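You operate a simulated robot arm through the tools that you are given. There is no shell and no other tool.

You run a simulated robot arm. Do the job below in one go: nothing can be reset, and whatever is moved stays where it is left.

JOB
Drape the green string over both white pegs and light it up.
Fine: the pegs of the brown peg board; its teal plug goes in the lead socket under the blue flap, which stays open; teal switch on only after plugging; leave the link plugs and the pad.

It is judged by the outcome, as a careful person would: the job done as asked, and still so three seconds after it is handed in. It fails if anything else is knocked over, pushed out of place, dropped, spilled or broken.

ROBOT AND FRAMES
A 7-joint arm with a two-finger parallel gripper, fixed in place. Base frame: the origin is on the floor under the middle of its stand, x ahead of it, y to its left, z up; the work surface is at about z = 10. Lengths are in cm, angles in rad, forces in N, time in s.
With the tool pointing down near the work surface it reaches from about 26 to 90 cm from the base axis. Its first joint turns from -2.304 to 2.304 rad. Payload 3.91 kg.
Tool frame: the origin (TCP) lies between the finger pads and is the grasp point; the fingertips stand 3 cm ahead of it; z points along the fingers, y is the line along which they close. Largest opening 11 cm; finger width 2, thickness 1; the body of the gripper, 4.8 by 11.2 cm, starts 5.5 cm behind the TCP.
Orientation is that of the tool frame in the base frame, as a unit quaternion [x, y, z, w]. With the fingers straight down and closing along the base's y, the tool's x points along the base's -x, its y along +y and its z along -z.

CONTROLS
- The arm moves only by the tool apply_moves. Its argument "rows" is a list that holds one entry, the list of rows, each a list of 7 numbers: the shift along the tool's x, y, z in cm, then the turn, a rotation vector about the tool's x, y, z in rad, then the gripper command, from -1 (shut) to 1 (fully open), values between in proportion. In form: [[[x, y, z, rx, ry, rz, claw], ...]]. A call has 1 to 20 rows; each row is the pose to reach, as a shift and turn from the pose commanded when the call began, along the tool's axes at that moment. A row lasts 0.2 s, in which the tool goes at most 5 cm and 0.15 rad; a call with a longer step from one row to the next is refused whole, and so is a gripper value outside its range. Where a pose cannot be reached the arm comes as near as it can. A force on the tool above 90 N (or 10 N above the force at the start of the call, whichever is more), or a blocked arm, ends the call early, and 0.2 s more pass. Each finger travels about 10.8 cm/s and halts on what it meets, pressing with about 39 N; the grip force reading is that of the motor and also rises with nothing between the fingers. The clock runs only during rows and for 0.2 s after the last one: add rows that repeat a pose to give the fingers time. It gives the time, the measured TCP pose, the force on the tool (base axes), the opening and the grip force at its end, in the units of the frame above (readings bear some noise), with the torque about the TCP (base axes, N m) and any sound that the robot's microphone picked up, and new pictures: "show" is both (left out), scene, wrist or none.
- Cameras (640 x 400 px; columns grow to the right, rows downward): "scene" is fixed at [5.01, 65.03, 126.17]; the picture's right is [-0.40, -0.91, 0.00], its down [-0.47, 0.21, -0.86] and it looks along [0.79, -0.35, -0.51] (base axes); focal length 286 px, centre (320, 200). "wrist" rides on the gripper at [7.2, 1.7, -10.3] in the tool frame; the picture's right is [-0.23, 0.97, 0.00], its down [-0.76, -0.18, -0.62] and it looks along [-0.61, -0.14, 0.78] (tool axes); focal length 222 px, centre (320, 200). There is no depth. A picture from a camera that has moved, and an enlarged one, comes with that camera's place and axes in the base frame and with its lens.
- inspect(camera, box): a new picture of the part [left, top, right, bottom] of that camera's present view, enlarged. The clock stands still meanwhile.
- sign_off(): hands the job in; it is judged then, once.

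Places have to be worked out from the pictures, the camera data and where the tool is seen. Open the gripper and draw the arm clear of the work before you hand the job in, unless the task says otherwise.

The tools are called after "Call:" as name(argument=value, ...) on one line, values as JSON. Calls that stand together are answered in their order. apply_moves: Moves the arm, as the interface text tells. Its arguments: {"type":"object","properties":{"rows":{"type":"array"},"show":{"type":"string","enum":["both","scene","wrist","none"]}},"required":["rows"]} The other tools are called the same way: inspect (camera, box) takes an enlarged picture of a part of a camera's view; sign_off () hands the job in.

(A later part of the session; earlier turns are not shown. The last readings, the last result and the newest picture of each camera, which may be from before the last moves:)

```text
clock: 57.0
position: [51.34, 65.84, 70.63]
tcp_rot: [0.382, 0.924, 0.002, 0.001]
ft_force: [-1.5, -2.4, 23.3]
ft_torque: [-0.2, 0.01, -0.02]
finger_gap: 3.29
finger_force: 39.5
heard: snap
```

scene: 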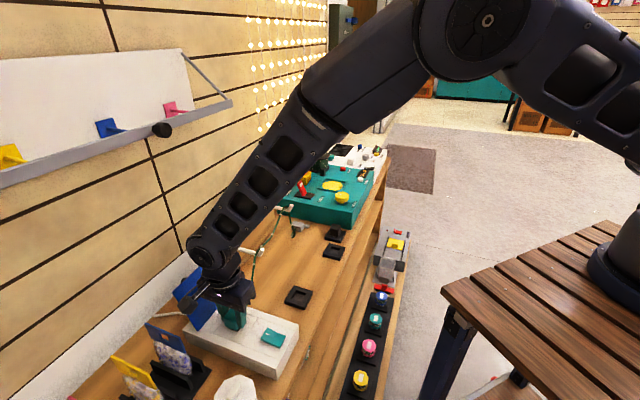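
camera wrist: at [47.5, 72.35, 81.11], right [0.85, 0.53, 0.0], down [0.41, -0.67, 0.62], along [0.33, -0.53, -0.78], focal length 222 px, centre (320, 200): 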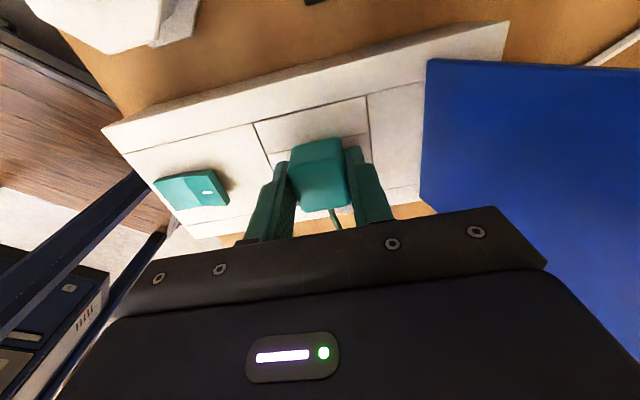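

Fully seated: the height did not change while the force rose. I open the fingers and lift away straight up.

Call:
apply_moves(rows=[[[0, 0, -0.15, 0, 0, 0, -0.3], [0, 0, -0.15, 0, 0, 0, 0], [0, 0, -0.15, 0, 0, 0, 0], [0, 0, -1.5, 0, 0, 0, 0], [0, 0, -4, 0, 0, 0, 0], [0, 0, -8, 0, 0, 0, 0], [0, 0, -12, 0, 0, 0, 0]]], show="both")

Call:
inspect(camera="scene", box=[180, 190, 340, 350])

Call:
inspect(camera="wrist", box=[180, 40, 420, 200])

```text
clock: 58.6
position: [51.37, 65.81, 82.4]
tcp_rot: [0.383, 0.924, 0.001, 0.0]
ft_force: [-0.4, 0.1, -0.5]
ft_torque: [0.02, 0.01, 0.0]
finger_gap: 5.46
finger_force: 0.0
camera wrist: at [47.4, 72.21, 92.61], right [0.85, 0.53, 0.0], down [0.41, -0.66, 0.62], along [0.33, -0.53, -0.78], focal length 222 px, centre (320, 200)
```

scene: 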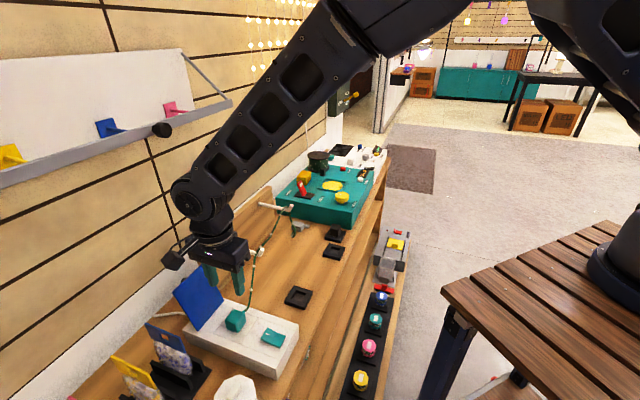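
wrist: 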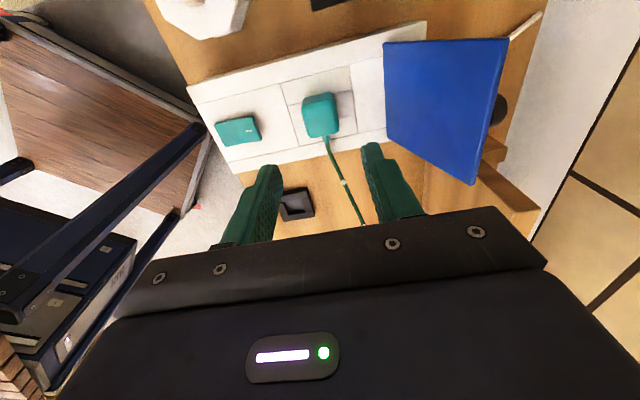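

```text
2.50 times, centred on (260, 270) of scene
camera zoom: at [5.01, 65.03, 126.17], right [-0.4, -0.91, 0.0], down [-0.47, 0.21, -0.86], along [0.79, -0.35, -0.51], focal length 714 px, centre (470, 25)
```

zoom: 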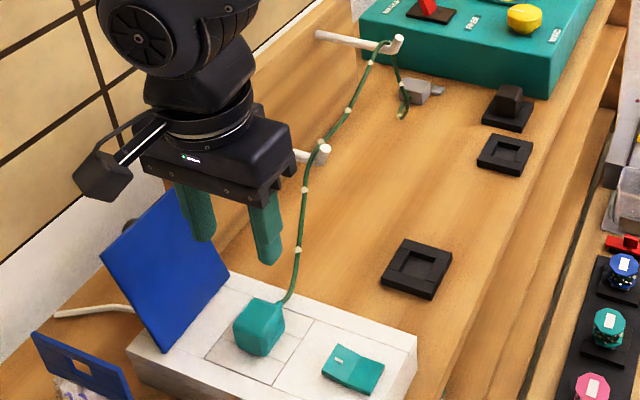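

```text
2.50 times, centred on (300, 120) of wrist
camera zoom: at [47.4, 72.21, 92.61], right [0.85, 0.53, 0.0], down [0.41, -0.66, 0.62], along [0.33, -0.53, -0.78], focal length 555 px, centre (370, 400)
```

zoom: 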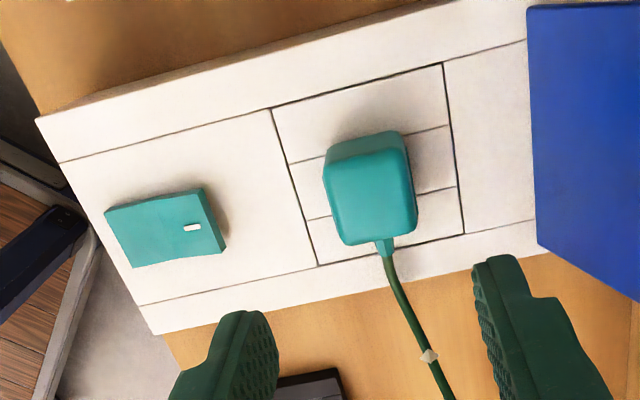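

The plug sits square in the socket and the flap stays back, with the string over both pegs. Now the switch: I close the fingers and move over the rocker's marked (raised) half at about a=-10.2, b=74.9.

Call:
apply_moves(rows=[[[0, -2, 0, 0, 0, 0, -0.6], [0, -5, 0.5, 0, 0, 0, -1], [0, -7.9, 2, 0, 0, 0, -1], [0, -7.9, 5, 0, 0, 0, -1], [0, -7.9, 8, 0, 0, 0, -1], [0, -7.9, 9, 0, 0, 0, -1], [0, -7.9, 9, 0, 0, 0, -1]]], show="both")

Call:
inspect(camera="wrist", box=[230, 80, 410, 220])

Call:
inspect(camera="scene", box=[230, 300, 310, 360])

```text
clock: 60.2
position: [45.67, 60.25, 73.44]
tcp_rot: [0.383, 0.924, 0.001, 0.0]
ft_force: [0.2, 0.4, -0.2]
ft_torque: [-0.01, 0.0, 0.01]
finger_gap: 0.0
finger_force: 38.1
camera wrist: at [41.78, 66.55, 83.64], right [0.85, 0.53, 0.0], down [0.41, -0.67, 0.62], along [0.33, -0.53, -0.78], focal length 222 px, centre (320, 200)
```

scene: 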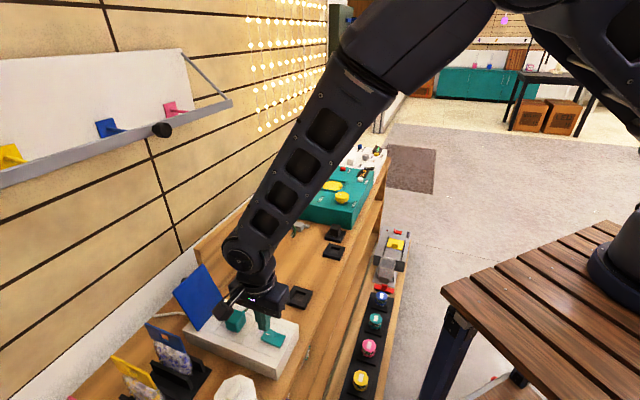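
wrist: 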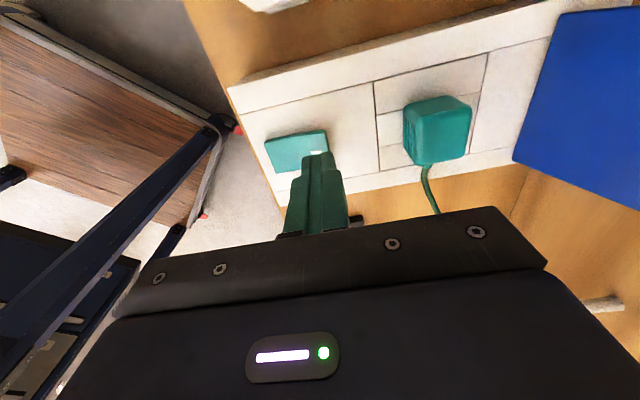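

```text
2.86 times, centred on (320, 150) of wrist
camera zoom: at [41.78, 66.55, 83.64], right [0.85, 0.53, 0.0], down [0.41, -0.67, 0.62], along [0.33, -0.53, -0.78], focal length 635 px, centre (320, 343)
```

zoom: 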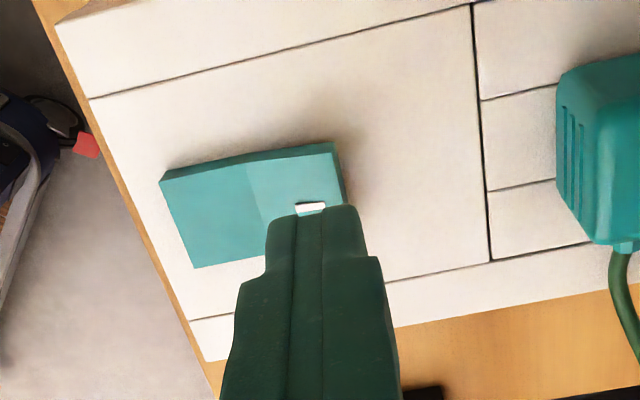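

```text
6.67 times, centred on (270, 330) of scene
camera zoom: at [5.01, 65.03, 126.17], right [-0.4, -0.91, 0.0], down [-0.47, 0.21, -0.86], along [0.79, -0.35, -0.51], focal length 1903 px, centre (653, -667)
```

zoom: 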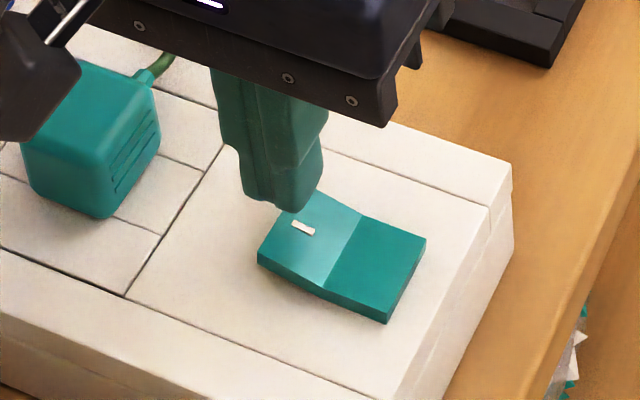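

The fingertips hover just over the marked half. I press down slowly.

Call:
apply_moves(rows=[[[0, 0, 0.3, 0, 0, 0, -1], [0, 0, 0.6, 0, 0, 0, -1], [0, 0, 0.9, 0, 0, 0, -1], [0, 0, 1.2, 0, 0, 0, -1]]], show="none")

```text
clock: 61.2
position: [45.71, 60.22, 72.24]
tcp_rot: [0.382, 0.924, 0.001, 0.0]
ft_force: [-0.4, 0.2, 0.5]
ft_torque: [-0.03, 0.03, 0.0]
finger_gap: 0.0
finger_force: 37.9
```

No contact yet at a tip height of about 69.2; I continue.

Call:
apply_moves(rows=[[[0, 0, 0.2, 0, 0, 0, -1], [0, 0, 0.4, 0, 0, 0, -1], [0, 0, 0.6, 0, 0, 0, -1], [0, 0, 0.6, 0, 0, 0, -1]]], show="none")

```text
clock: 62.2
position: [45.8, 60.33, 71.55]
tcp_rot: [0.382, 0.924, 0.0, 0.001]
ft_force: [-0.3, -0.1, 0.3]
ft_torque: [0.0, -0.04, 0.0]
finger_gap: 0.0
finger_force: 37.5
```

Call:
inspect(camera="scene", box=[230, 310, 310, 360])

Call:
inspect(camera="wrist", box=[250, 90, 390, 190])

```text
8.00 times, centred on (270, 335) of scene
camera zoom: at [5.01, 65.03, 126.17], right [-0.4, -0.91, 0.0], down [-0.47, 0.21, -0.86], along [0.79, -0.35, -0.51], focal length 2284 px, centre (720, -880)
```

zoom: 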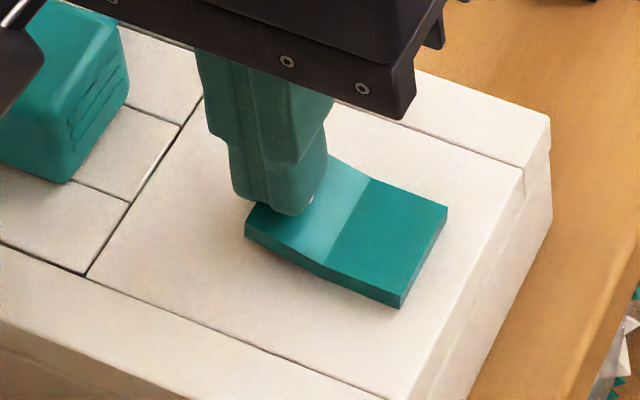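

```text
4.00 times, centred on (320, 140) of wrist
camera zoom: at [41.82, 66.58, 81.85], right [0.85, 0.53, 0.0], down [0.41, -0.67, 0.62], along [0.33, -0.53, -0.78], focal length 888 px, centre (320, 440)
```

zoom: 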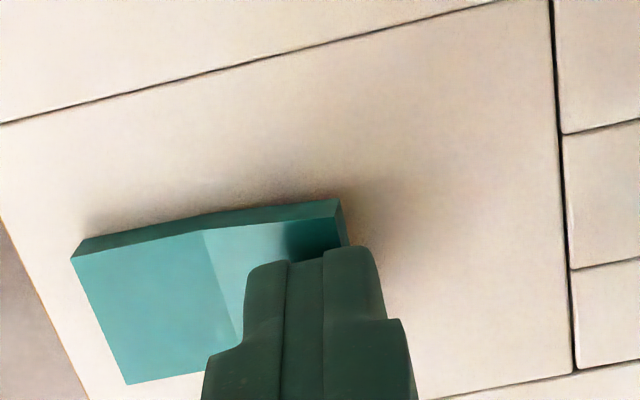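

The tip is slightly too near the rocker's end, so I shift 0.45 cm toward its middle and press on.

Call:
apply_moves(rows=[[[0, -0.45, 0, 0, 0, 0, -1], [0, -0.45, 0.2, 0, 0, 0, -1], [0, -0.45, 0.4, 0, 0, 0, -1], [0, -0.45, 0.4, 0, 0, 0, -1]]], show="none")

```text
clock: 63.2
position: [45.36, 59.86, 71.14]
tcp_rot: [0.382, 0.924, 0.001, 0.0]
ft_force: [0.1, 0.3, 1.1]
ft_torque: [0.01, -0.03, 0.0]
finger_gap: 0.03
finger_force: 37.5
```

Call:
apply_moves(rows=[[[0, 0, 0.2, 0, 0, 0, -1], [0, 0, 0.4, 0, 0, 0, -1], [0, 0, 0.4, 0, 0, 0, -1]]], show="both")

Call:
inspect(camera="scene", box=[230, 310, 310, 360])

Call:
inspect(camera="wrist", box=[250, 90, 390, 190])

```text
clock: 64.0
position: [45.52, 59.82, 70.62]
tcp_rot: [0.383, 0.924, 0.001, 0.001]
ft_force: [-1.0, -0.9, 3.1]
ft_torque: [-0.05, 0.03, 0.02]
finger_gap: 0.0
finger_force: 37.5
camera wrist: at [41.5, 66.27, 81.02], right [0.85, 0.53, 0.0], down [0.41, -0.67, 0.62], along [0.33, -0.53, -0.78], focal length 222 px, centre (320, 200)
```

scene: 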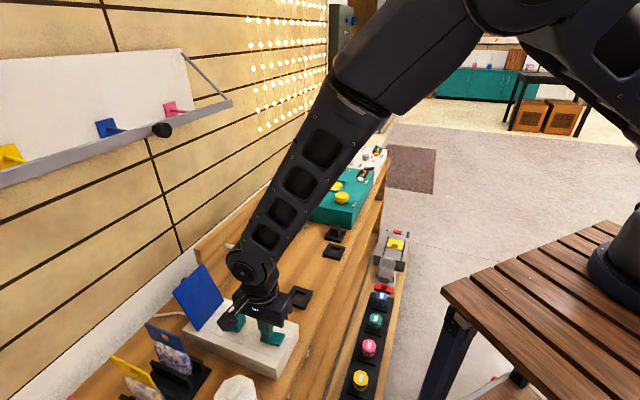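
wrist: 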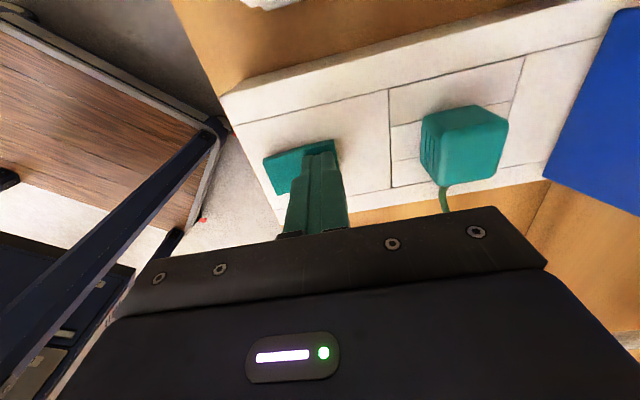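

```text
8.00 times, centred on (270, 335) of scene
camera zoom: at [5.01, 65.03, 126.17], right [-0.4, -0.91, 0.0], down [-0.47, 0.21, -0.86], along [0.79, -0.35, -0.51], focal length 2284 px, centre (720, -880)
```

zoom: 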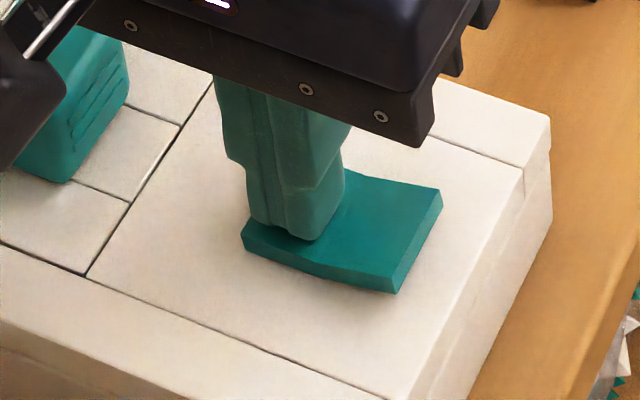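

```text
4.00 times, centred on (320, 140) of wrist
camera zoom: at [41.5, 66.27, 81.02], right [0.85, 0.53, 0.0], down [0.41, -0.67, 0.62], along [0.33, -0.53, -0.78], focal length 888 px, centre (320, 440)
```

zoom: 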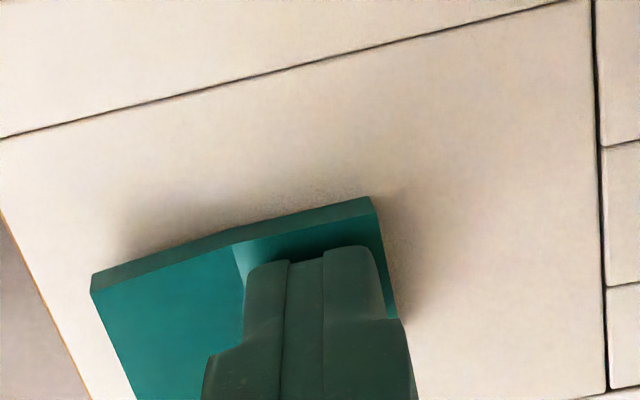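

The rocker is tilting over. I press further until it clicks.

Call:
apply_moves(rows=[[[0, 0, 0.2, 0, 0, 0, -1], [0, 0, 0.4, 0, 0, 0, -1], [0, 0, 0.4, 0, 0, 0, -1]]], show="both")

Call:
inspect(camera="scene", box=[220, 200, 340, 360])

```text
clock: 64.8
position: [45.45, 59.95, 70.71]
tcp_rot: [0.382, 0.924, 0.003, 0.001]
ft_force: [-8.9, -17.8, 70.2]
ft_torque: [-1.02, 0.55, 0.0]
finger_gap: 0.0
finger_force: 37.7
camera wrist: at [41.5, 66.26, 80.99], right [0.85, 0.53, 0.01], down [0.41, -0.67, 0.62], along [0.33, -0.53, -0.78], focal length 222 px, centre (320, 200)
```

scene: 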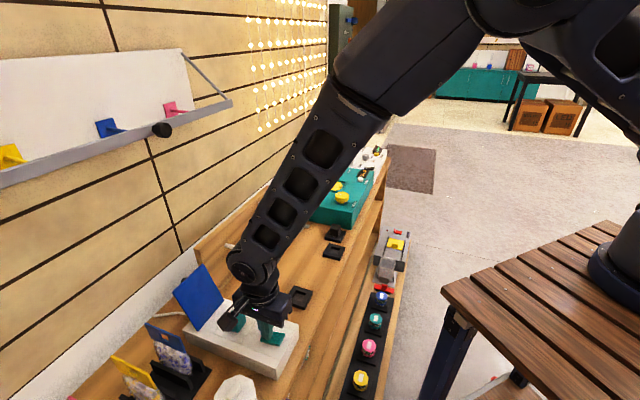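
wrist: 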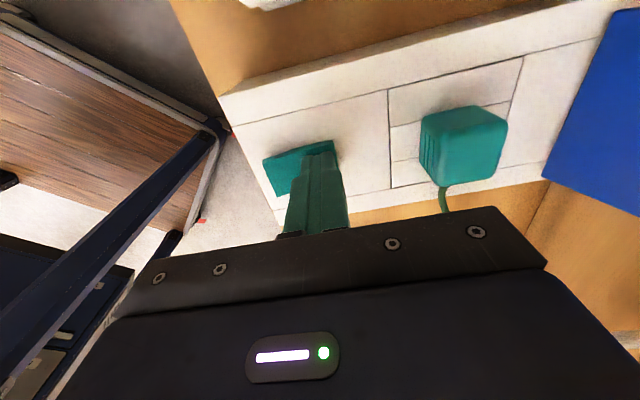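

```text
2.50 times, centred on (280, 280) of scene
camera zoom: at [5.01, 65.03, 126.17], right [-0.4, -0.91, 0.0], down [-0.47, 0.21, -0.86], along [0.79, -0.35, -0.51], focal length 714 px, centre (420, 0)
```

zoom: 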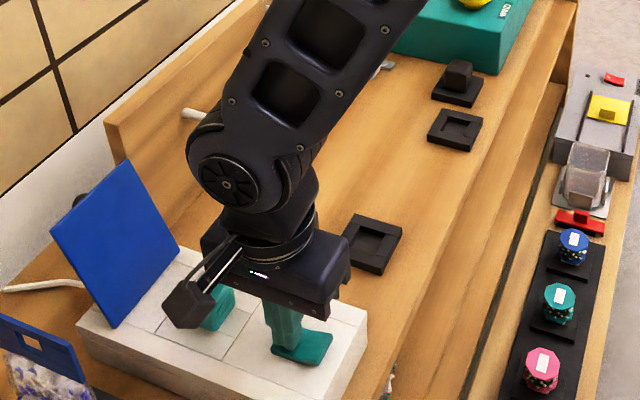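

The rocker is at its stop (force rose sharply). I lift off at once and look whether it stays over and the string lights.

Call:
apply_moves(rows=[[[0, 0, -0.6, 0, 0, 0, -1], [0, 0, -2, 0, 0, 0, -1], [0, 0, -5, 0, 0, 0, -1], [0, -3, -9, 0, 0, 0, -1], [0, -7, -13, 0, 0, 0, -1], [0, -11, -17, 0, 0, 0, -1], [0, -15, -20, 0, 0, 0, -1]]], show="both")

Call:
inspect(camera="scene", box=[180, 190, 340, 350])

Call:
inspect(camera="scene", box=[230, 300, 310, 360])

```text
refused: row 5 steps farther than a row can; nothing moved
```

```text
2.50 times, centred on (260, 270) of scene
camera zoom: at [5.01, 65.03, 126.17], right [-0.4, -0.91, 0.0], down [-0.47, 0.21, -0.86], along [0.79, -0.35, -0.51], focal length 714 px, centre (470, 25)
```

zoom: 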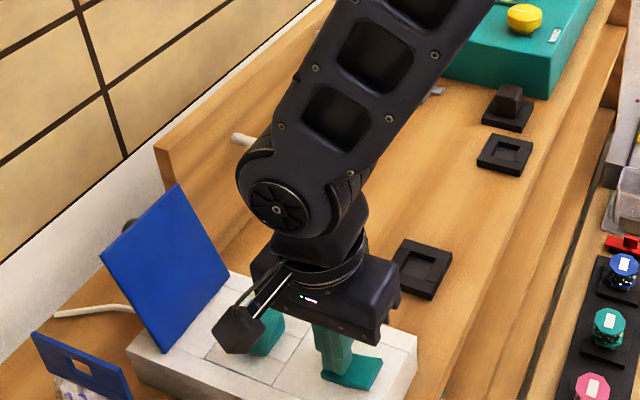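

```text
6.67 times, centred on (270, 330) of scene
camera zoom: at [5.01, 65.03, 126.17], right [-0.4, -0.91, 0.0], down [-0.47, 0.21, -0.86], along [0.79, -0.35, -0.51], focal length 1903 px, centre (653, -667)
```

zoom: 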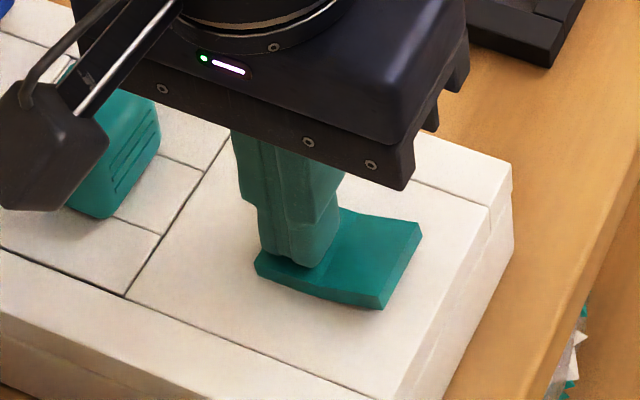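

The call was refused for a step that was too long, so I lift off with smaller steps.

Call:
apply_moves(rows=[[[0, 0, -0.6, 0, 0, 0, -1], [0, 0, -2, 0, 0, 0, -1], [0, 0, -5, 0, 0, 0, -1], [0, -2, -8, 0, 0, 0, -1], [0, -5, -11, 0, 0, 0, -1], [0, -8, -14, 0, 0, 0, -1], [0, -11, -17, 0, 0, 0, -1], [0, -14, -20, 0, 0, 0, -1]]], show="both")

Call:
inspect(camera="scene", box=[180, 190, 340, 350])

Call:
inspect(camera="scene", box=[230, 300, 310, 360])

```text
clock: 66.6
position: [35.62, 50.03, 90.3]
tcp_rot: [0.383, 0.924, 0.001, -0.001]
ft_force: [0.4, -0.6, -1.5]
ft_torque: [-0.02, 0.02, -0.01]
finger_gap: 0.0
finger_force: 38.1
camera wrist: at [31.65, 56.31, 100.52], right [0.85, 0.53, 0.0], down [0.41, -0.66, 0.62], along [0.33, -0.53, -0.78], focal length 222 px, centre (320, 200)
```

scene: 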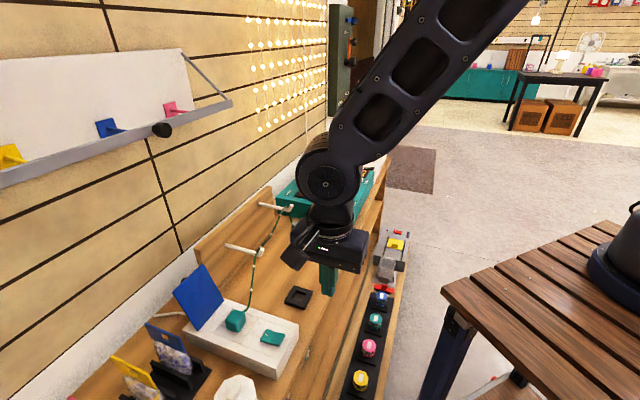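
wrist: 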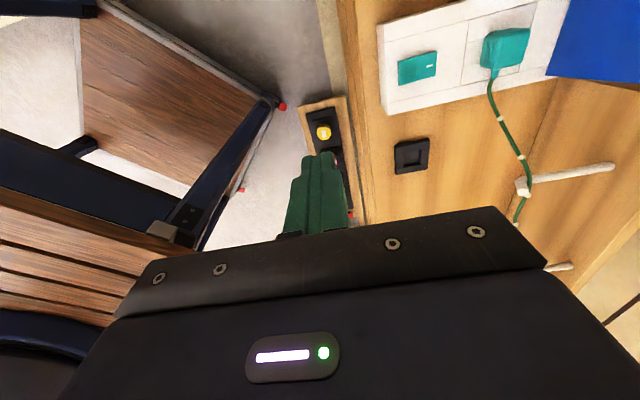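

```text
2.50 times, centred on (260, 270) of scene
camera zoom: at [5.01, 65.03, 126.17], right [-0.4, -0.91, 0.0], down [-0.47, 0.21, -0.86], along [0.79, -0.35, -0.51], focal length 714 px, centre (470, 25)
```

zoom: 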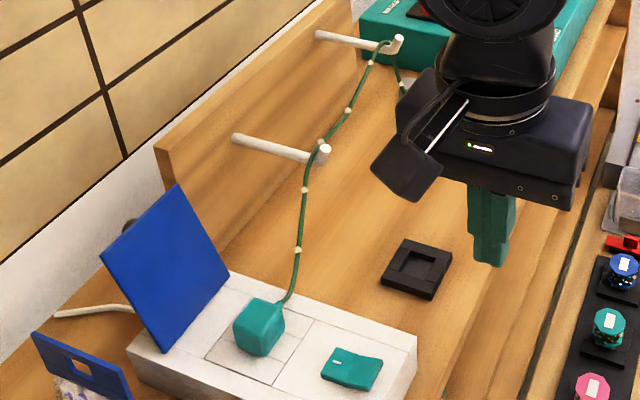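

```text
6.67 times, centred on (270, 330) of scene
camera zoom: at [5.01, 65.03, 126.17], right [-0.4, -0.91, 0.0], down [-0.47, 0.21, -0.86], along [0.79, -0.35, -0.51], focal length 1903 px, centre (653, -667)
```

zoom: 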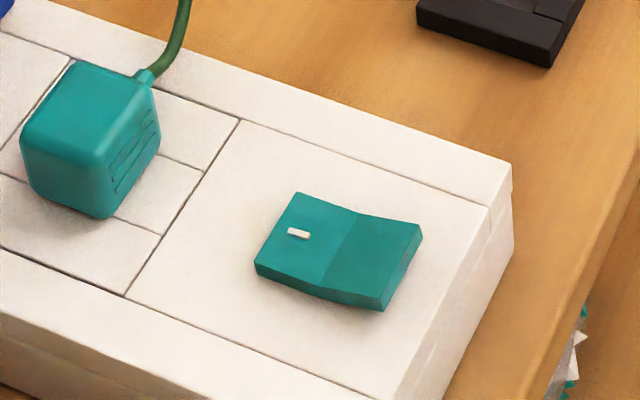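

The rocker has stayed over on its marked side. I check whether the bulbs of the string are glowing.

Call:
inspect(camera="scene", box=[235, 225, 285, 265])

Call:
inspect(camera="scene", box=[220, 290, 270, 340])

Call:
inspect(camera="wrist", box=[440, 20, 600, 240])

Call:
inspect(camera="wrist", box=[380, 20, 560, 120])

```text
10.00 times, centred on (260, 245) of scene
camera zoom: at [5.01, 65.03, 126.17], right [-0.4, -0.91, 0.0], down [-0.47, 0.21, -0.86], along [0.79, -0.35, -0.51], focal length 2855 px, centre (920, -250)
```

zoom: 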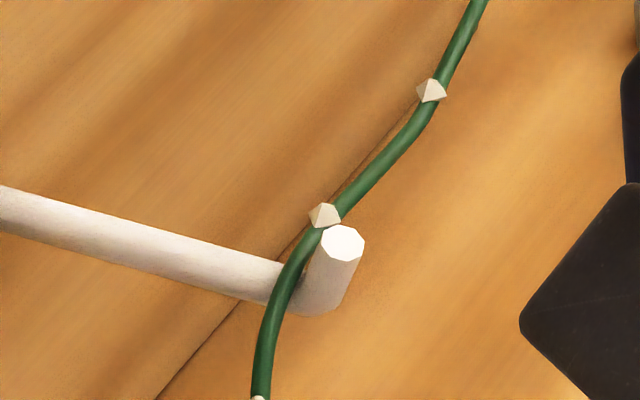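

```text
8.00 times, centred on (245, 315) of scene
camera zoom: at [5.01, 65.03, 126.17], right [-0.4, -0.91, 0.0], down [-0.47, 0.21, -0.86], along [0.79, -0.35, -0.51], focal length 2284 px, centre (920, -720)
```

zoom: 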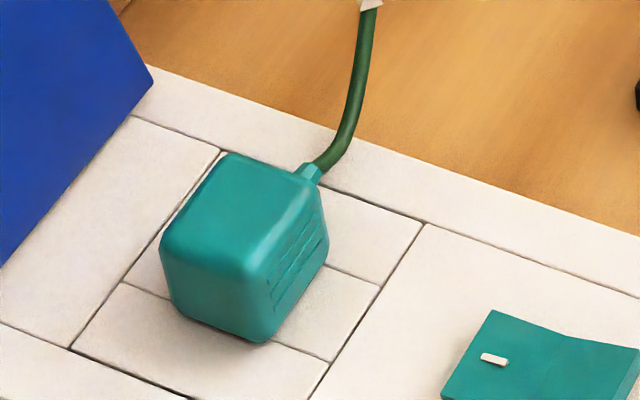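

```text
1.82 times, centred on (520, 130) of wrist
camera zoom: at [31.65, 56.31, 100.52], right [0.85, 0.53, 0.0], down [0.41, -0.66, 0.62], along [0.33, -0.53, -0.78], focal length 404 px, centre (-44, 327)
```

zoom: 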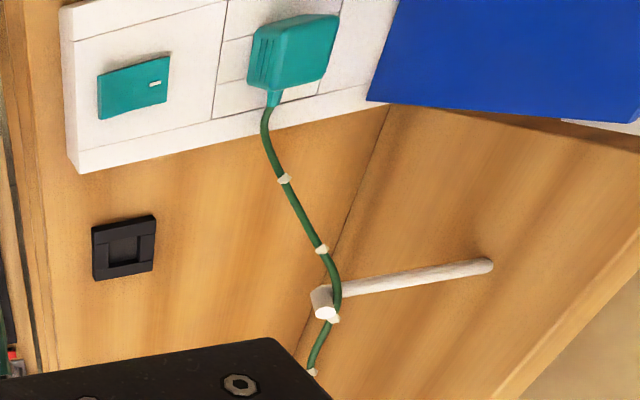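

```text
3.56 times, centred on (470, 70) of wrist
camera zoom: at [31.65, 56.31, 100.52], right [0.85, 0.53, 0.0], down [0.41, -0.66, 0.62], along [0.33, -0.53, -0.78], focal length 790 px, centre (-213, 662)
```

zoom: 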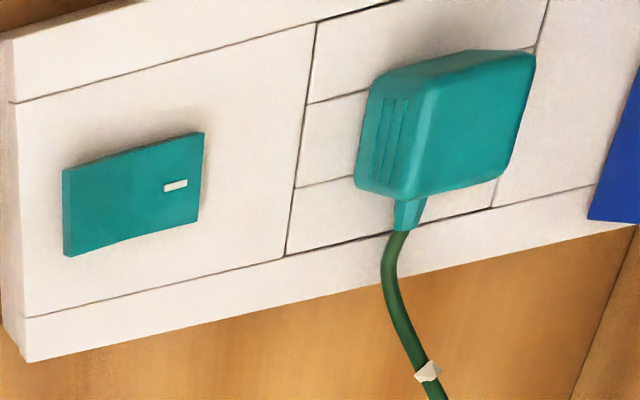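

The rocker is fully over (marked half flat, other half raised), but the bulbs don't look lit. I look very closely at the plug base and at the other end of the string.

Call:
inspect(camera="scene", box=[225, 308, 249, 332])

Call:
inspect(camera="scene", box=[255, 195, 325, 245])

Call:
inspect(camera="scene", box=[240, 0, 330, 140])

Call:
inspect(camera="wrist", box=[470, 20, 550, 80])

```text
16.00 times, centred on (237, 320) of scene
camera zoom: at [5.01, 65.03, 126.17], right [-0.4, -0.91, 0.0], down [-0.47, 0.21, -0.86], along [0.79, -0.35, -0.51], focal length 4568 px, centre (1648, -1720)
```

zoom: 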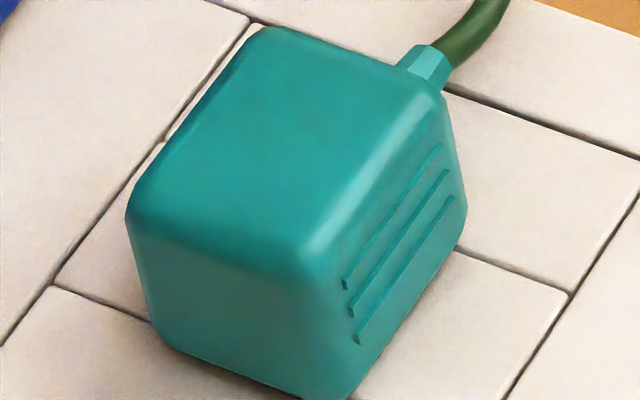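

```text
8.00 times, centred on (290, 220) of scene
camera zoom: at [5.01, 65.03, 126.17], right [-0.4, -0.91, 0.0], down [-0.47, 0.21, -0.86], along [0.79, -0.35, -0.51], focal length 2284 px, centre (560, 40)
```

zoom: 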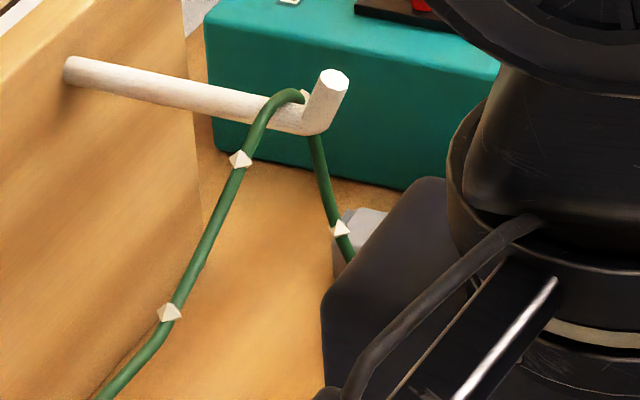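

```text
2.86 times, centred on (285, 70) of scene
camera zoom: at [5.01, 65.03, 126.17], right [-0.4, -0.91, 0.0], down [-0.47, 0.21, -0.86], along [0.79, -0.35, -0.51], focal length 816 px, centre (420, 571)
```

zoom: 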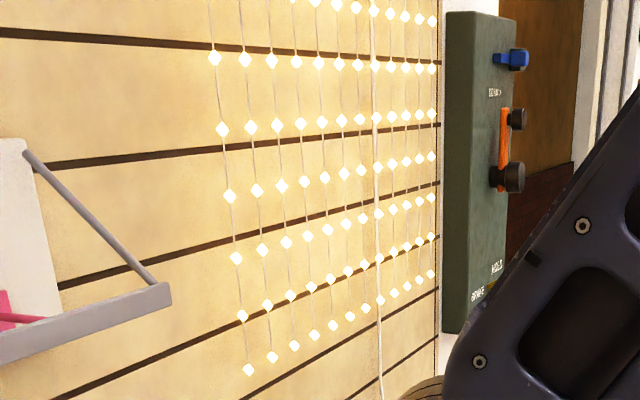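

```text
6.67 times, centred on (510, 50) of wrist
camera zoom: at [31.65, 56.31, 100.52], right [0.85, 0.53, 0.0], down [0.41, -0.66, 0.62], along [0.33, -0.53, -0.78], focal length 1481 px, centre (-947, 1200)
```

zoom: 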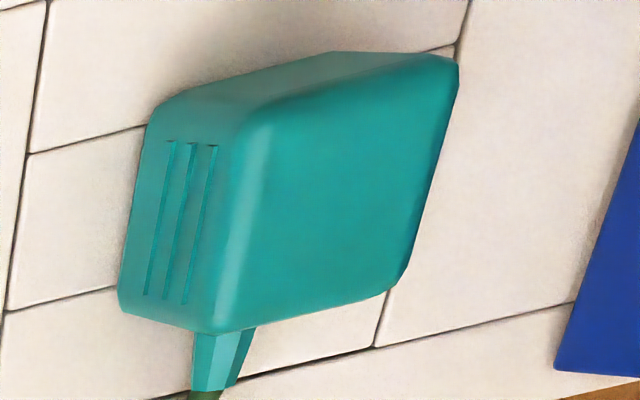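

The plug is flush on the box, the string is well over both pegs. I move the arm clear, let a second pass, and look again for light.

Call:
apply_moves(rows=[[[0, -3, -2, 0, 0, 0, -0.5], [0, -6, -4, 0, 0, 0, 0], [0, -9, -6, 0, 0, 0, 0], [0, -12, -8, 0, 0, 0, 0], [0, -12, -8, 0, 0, 0, 0], [0, -12, -8, 0, 0, 0, 0], [0, -12, -8, 0, 0, 0, 0]]], show="both")

Call:
inspect(camera="scene", box=[180, 180, 340, 360])

Call:
inspect(camera="scene", box=[230, 300, 310, 360])

```text
clock: 68.2
position: [26.97, 41.62, 98.35]
tcp_rot: [0.382, 0.924, 0.001, 0.001]
ft_force: [-0.9, -1.6, -0.1]
ft_torque: [0.0, 0.0, 0.02]
finger_gap: 5.49
finger_force: 0.0
camera wrist: at [23.04, 47.94, 108.65], right [0.85, 0.53, 0.0], down [0.41, -0.67, 0.62], along [0.33, -0.53, -0.78], focal length 222 px, centre (320, 200)
```

scene: 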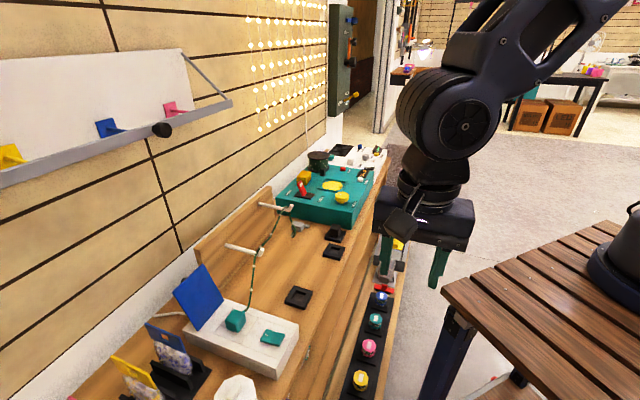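
wrist: 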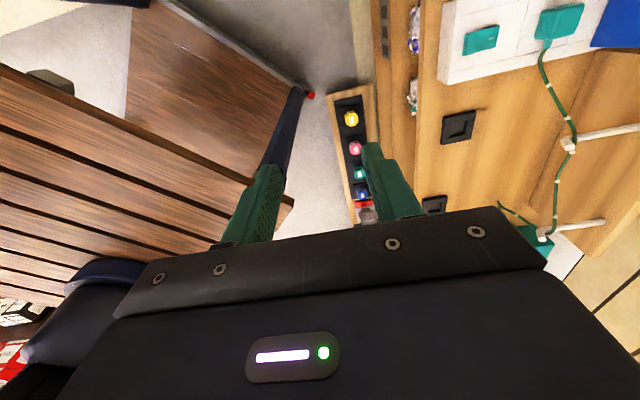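

```text
2.22 times, centred on (260, 270) of scene
camera zoom: at [5.01, 65.03, 126.17], right [-0.4, -0.91, 0.0], down [-0.47, 0.21, -0.86], along [0.79, -0.35, -0.51], focal length 634 px, centre (453, 44)
```

zoom: 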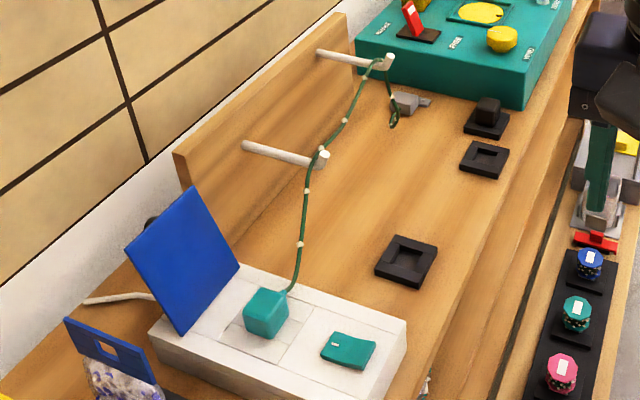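

```text
6.67 times, centred on (270, 330) of scene
camera zoom: at [5.01, 65.03, 126.17], right [-0.4, -0.91, 0.0], down [-0.47, 0.21, -0.86], along [0.79, -0.35, -0.51], focal length 1903 px, centre (653, -667)
```

zoom: 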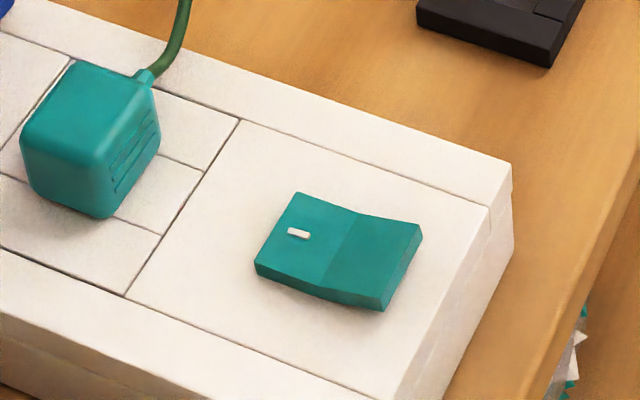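

No light is visible yet. I want a low, side-on look at the plug's seating, so I turn the tool back to face the wall.

Call:
apply_moves(rows=[[[0, 1, 1, 0, 0, -0.143, 0], [0, 2, 2, 0, 0, -0.286, 0], [0, 3, 3, 0, 0, -0.428, 0], [0, 4, 4, 0, 0, -0.571, 0], [0, 5, 5, 0, 0, -0.714, 0], [0, 6, 6, 0, 0, -0.857, 0], [0, 7, 7, 0, 0, -1.0, 0], [0, 8, 8, 0, 0, -1.142, 0], [0, 8, 9, 0, 0, -1.285, 0], [0, 8, 10, 0, 0, -1.428, 0], [0, 8, 10, 0, 0, -1.5708, 0]]], show="wrist")

```text
clock: 70.6
position: [32.84, 47.2, 88.34]
tcp_rot: [-0.385, 0.923, 0.0, 0.001]
ft_force: [0.2, -0.4, -0.2]
ft_torque: [0.0, 0.0, 0.03]
finger_gap: 5.5
finger_force: 0.1
camera wrist: at [26.39, 43.22, 98.58], right [-0.53, 0.85, 0.0], down [0.66, 0.41, 0.62], along [0.53, 0.33, -0.78], focal length 222 px, centre (320, 200)
```

wrist: 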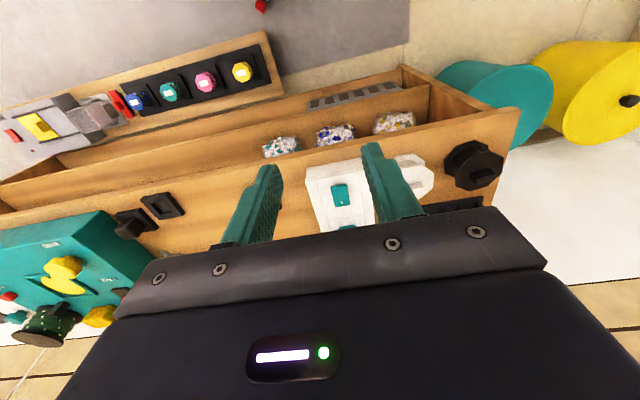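

I lower and tilt the camera to look horizontally across the box.

Call:
apply_moves(rows=[[[-1, -0.4, 2, 0, -0.131, 0, 0], [-2, -0.7, 4, 0, -0.262, 0, 0], [-3.2, -1.1, 6, 0, -0.393, 0, 0], [-4.3, -1.4, 8, 0, -0.524, 0, 0], [-5.4, -1.8, 10, 0, -0.654, 0, 0], [-6.4, -2.15, 12.3, 0, -0.785, 0, 0], [-6.4, -2.15, 12.3, 0, -0.785, 0, 0]]], show="both")

Call:
inspect(camera="wrist", box=[200, 60, 440, 200])

```text
clock: 72.2
position: [38.79, 50.19, 75.99]
tcp_rot: [-0.354, 0.853, 0.147, 0.355]
ft_force: [0.2, -0.2, -0.5]
ft_torque: [-0.04, -0.01, -0.02]
finger_gap: 5.51
finger_force: 0.1
camera wrist: at [28.72, 42.64, 78.16], right [-0.58, 0.8, 0.16], down [0.19, -0.06, 0.98], along [0.8, 0.59, -0.12], focal length 222 px, centre (320, 200)
```

scene: 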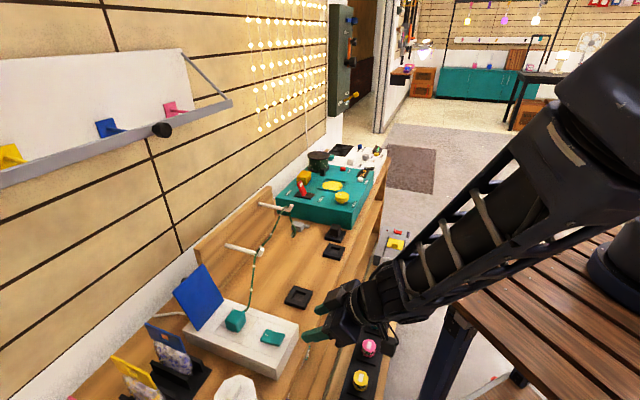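
wrist: 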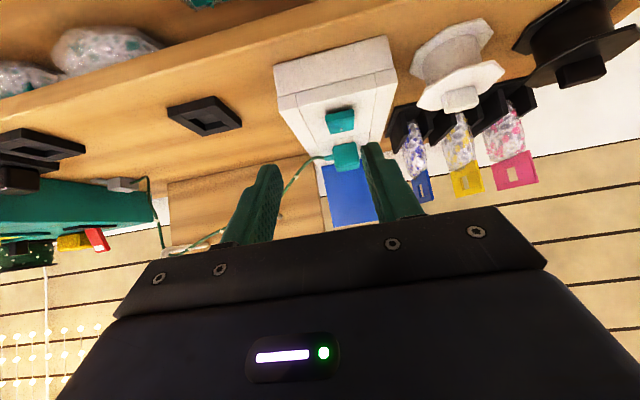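

```text
2.67 times, centred on (320, 130) of wrist
camera zoom: at [28.72, 42.64, 78.16], right [-0.58, 0.8, 0.16], down [0.19, -0.06, 0.98], along [0.8, 0.59, -0.12], focal length 592 px, centre (320, 387)
```

zoom: 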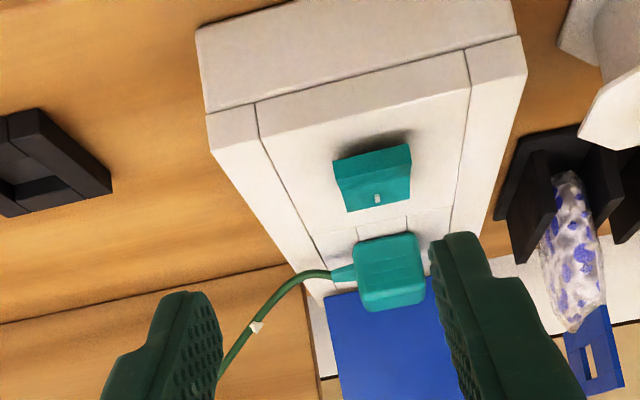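

Call:
inspect(camera="wrist", box=[315, 95, 375, 180])

Call:
inspect(camera="wrist", box=[250, 130, 330, 200])

```text
4.71 times, centred on (345, 138) of wrist
camera zoom: at [28.72, 42.64, 78.16], right [-0.58, 0.8, 0.16], down [0.19, -0.06, 0.98], along [0.8, 0.59, -0.12], focal length 1045 px, centre (202, 494)
```

zoom: 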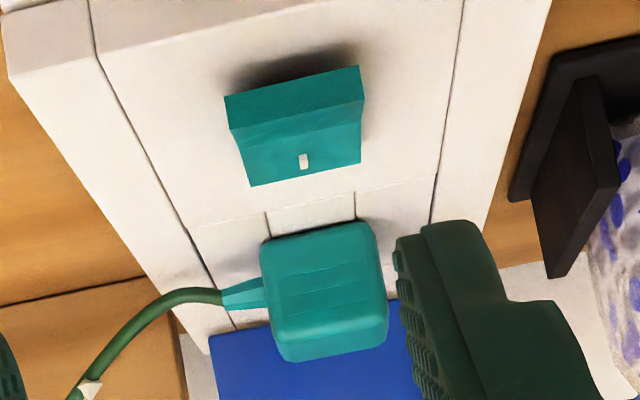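

```text
5.71 times, centred on (290, 165) of wrist
camera zoom: at [28.72, 42.64, 78.16], right [-0.58, 0.8, 0.16], down [0.19, -0.06, 0.98], along [0.8, 0.59, -0.12], focal length 1269 px, centre (491, 400)
```

zoom: 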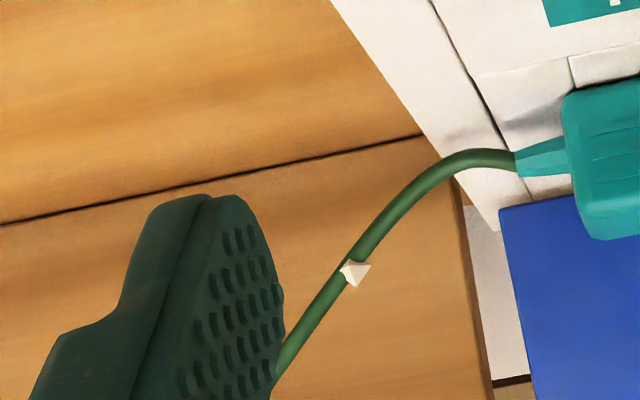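

The plug looks flush, so either it isn't making contact or the press-fit relaxed on release. To be safe and keep the order "switch on only after plugging", I'll first switch the rocker off again, then press the plug firmly home, then switch on. I move above the rocker's raised near half.

Call:
apply_moves(rows=[[[-0.5, 0.3, -2, 0, 0.131, 0, -0.5], [-2.3, 0.7, -1.2, 0, 0.262, 0, -1], [-4, 1.0, 0, 0, 0.393, 0, -1], [-5.8, 1.4, 1.2, 0, 0.524, 0, -1], [-7.5, 1.8, 2.4, 0, 0.654, 0, -1], [-9.26, 2.1, 3.6, 0, 0.785, 0, -1], [-9.26, 2.1, 3.6, 0, 0.785, 0, -1]]], show="both")

Call:
inspect(camera="wrist", box=[250, 90, 390, 190])

```text
clock: 73.8
position: [43.64, 58.07, 80.05]
tcp_rot: [-0.383, 0.924, 0.0, 0.0]
ft_force: [0.6, 0.3, -0.2]
ft_torque: [0.02, 0.02, -0.03]
finger_gap: 0.04
finger_force: 37.4
camera wrist: at [37.33, 54.19, 90.32], right [-0.53, 0.85, 0.0], down [0.66, 0.41, 0.62], along [0.53, 0.33, -0.78], focal length 222 px, centre (320, 200)
```

scene: 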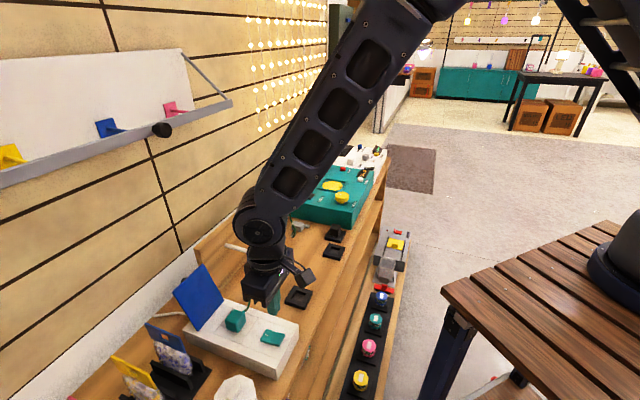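
wrist: 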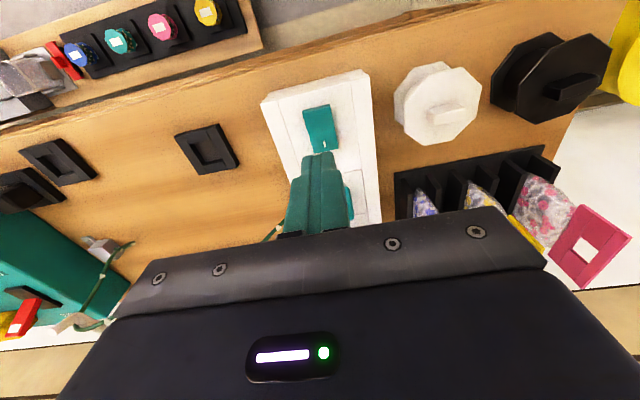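

```text
4.00 times, centred on (320, 140) of wrist
camera zoom: at [37.33, 54.19, 90.32], right [-0.53, 0.85, 0.0], down [0.66, 0.41, 0.62], along [0.53, 0.33, -0.78], focal length 888 px, centre (320, 440)
```

zoom: 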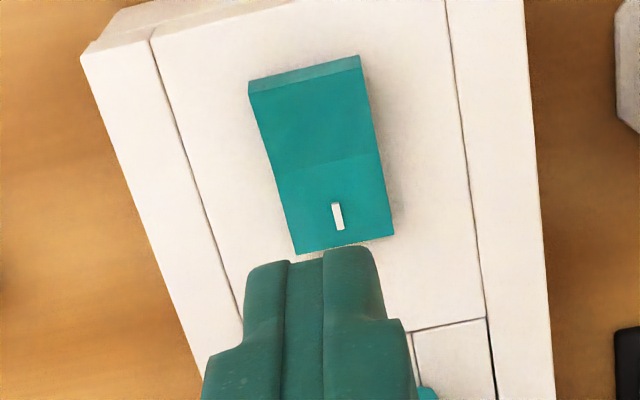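

I press the near (unmarked) half to switch off, slowly.

Call:
apply_moves(rows=[[[-0.2, 0, 3, 0, 0, 0, -1], [-0.2, 0, 6, 0, 0, 0, -1], [-0.2, 0, 7.8, 0, 0, 0, -1], [-0.2, 0, 8.3, 0, 0, 0, -1], [-0.2, 0, 8.6, 0, 0, 0, -1], [-0.2, 0, 8.9, 0, 0, 0, -1]]], show="none")

```text
clock: 75.2
position: [43.89, 58.34, 71.14]
tcp_rot: [-0.383, 0.924, 0.001, 0.001]
ft_force: [0.7, 0.2, 0.6]
ft_torque: [-0.02, 0.05, -0.05]
finger_gap: 0.0
finger_force: 38.2
```

Call:
apply_moves(rows=[[[0, 0, 0.2, 0, 0, 0, -1], [0, 0, 0.4, 0, 0, 0, -1], [0, 0, 0.55, 0, 0, 0, -1]]], show="none")

Call:
inspect(camera="scene", box=[230, 300, 310, 360])

```text
clock: 76.0
position: [43.86, 58.29, 70.84]
tcp_rot: [-0.383, 0.924, 0.001, 0.001]
ft_force: [-3.0, -10.3, 28.8]
ft_torque: [-0.12, -0.1, 0.17]
finger_gap: 0.01
finger_force: 37.5
```

```text
6.67 times, centred on (270, 330) of scene
camera zoom: at [5.01, 65.03, 126.17], right [-0.4, -0.91, 0.0], down [-0.47, 0.21, -0.86], along [0.79, -0.35, -0.51], focal length 1903 px, centre (653, -667)
```

zoom: 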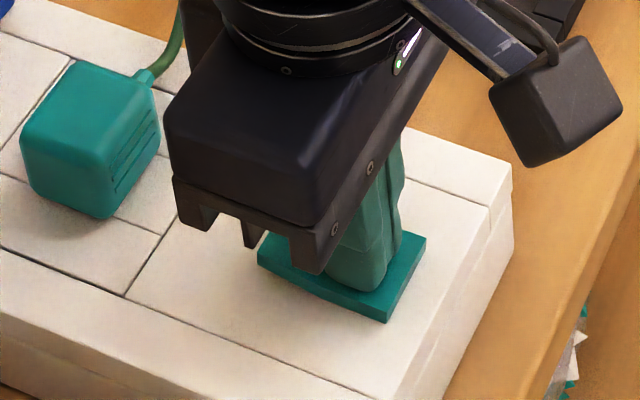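

The rocker is back to off. I lift and move over the plug's top.

Call:
apply_moves(rows=[[[0, 0, -2, 0, 0, 0, -1], [0, 0, -5, 0, 0, 0, -1], [-3, 0, -8, 0, 0, 0, -1], [-7, 0, -8, 0, 0, 0, -1], [-10.65, 0, -8, 0, 0, 0, -1], [-10.65, 0, -6, 0, 0, 0, -1], [-10.65, 0, -4.5, 0, 0, 0, -1]]], show="both")

Call:
inspect(camera="wrist", box=[250, 90, 390, 190])

Call:
inspect(camera="scene", box=[210, 270, 310, 360])

```text
clock: 77.6
position: [51.39, 65.72, 75.0]
tcp_rot: [-0.382, 0.924, 0.001, 0.002]
ft_force: [0.5, 0.0, 0.2]
ft_torque: [0.01, -0.01, -0.01]
finger_gap: 0.02
finger_force: 37.6
camera wrist: at [45.01, 61.88, 85.36], right [-0.53, 0.85, 0.0], down [0.66, 0.41, 0.63], along [0.53, 0.33, -0.78], focal length 222 px, centre (320, 200)
```

scene: 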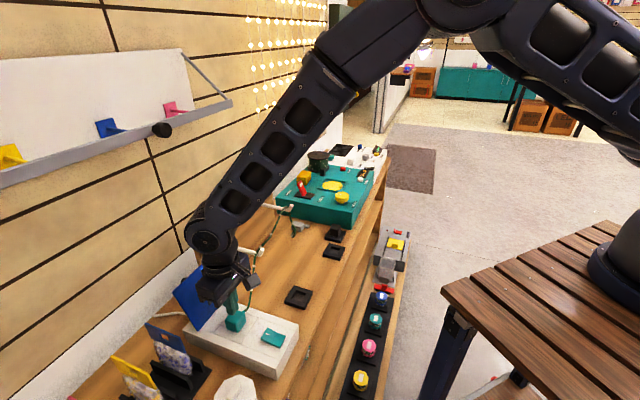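
wrist: 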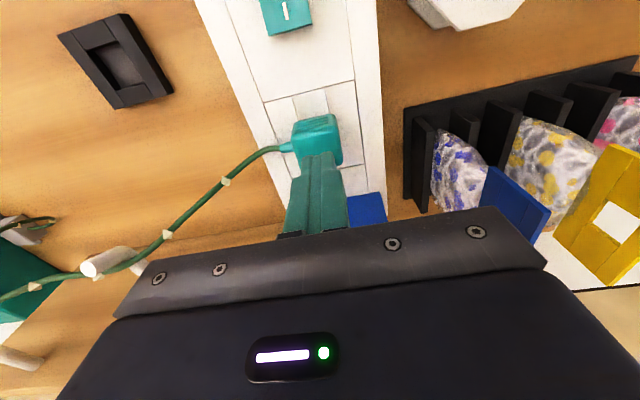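

```text
4.00 times, centred on (320, 140) of wrist
camera zoom: at [45.01, 61.88, 85.36], right [-0.53, 0.85, 0.0], down [0.66, 0.41, 0.63], along [0.53, 0.33, -0.78], focal length 888 px, centre (320, 440)
```

zoom: 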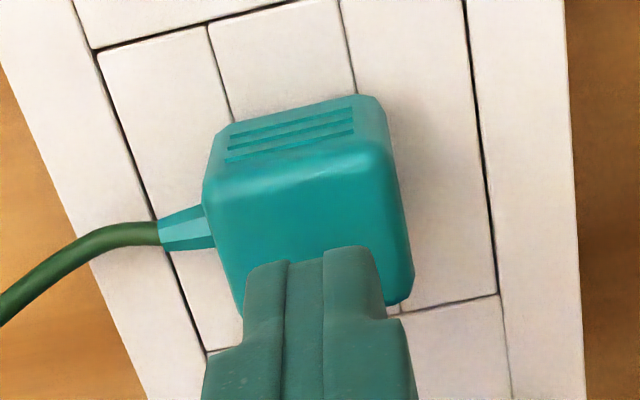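

```text
4.44 times, centred on (260, 315) of scene
camera zoom: at [5.01, 65.03, 126.17], right [-0.4, -0.91, 0.0], down [-0.47, 0.21, -0.86], along [0.79, -0.35, -0.51], focal length 1269 px, centre (587, -311)
```

zoom: 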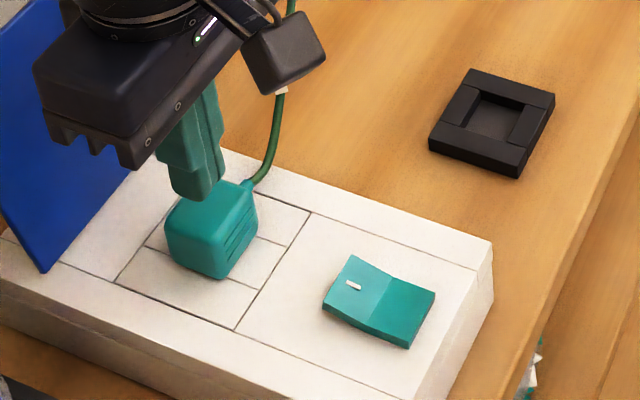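

The switch is off again and the plug is under the fingertips. I press down on the plug's top gradually.

Call:
apply_moves(rows=[[[0.2, 0, 0.6, 0, 0, 0, -1], [0.2, 0, 0.9, 0, 0, 0, -1], [0.2, 0, 1.1, 0, 0, 0, -1], [0.2, 0, 1.3, 0, 0, 0, -1]]], show="none")

```text
clock: 78.6
position: [51.26, 65.5, 73.79]
tcp_rot: [-0.382, 0.924, -0.001, 0.001]
ft_force: [0.7, 0.2, 0.5]
ft_torque: [-0.03, -0.01, 0.03]
finger_gap: 0.0
finger_force: 37.7
```

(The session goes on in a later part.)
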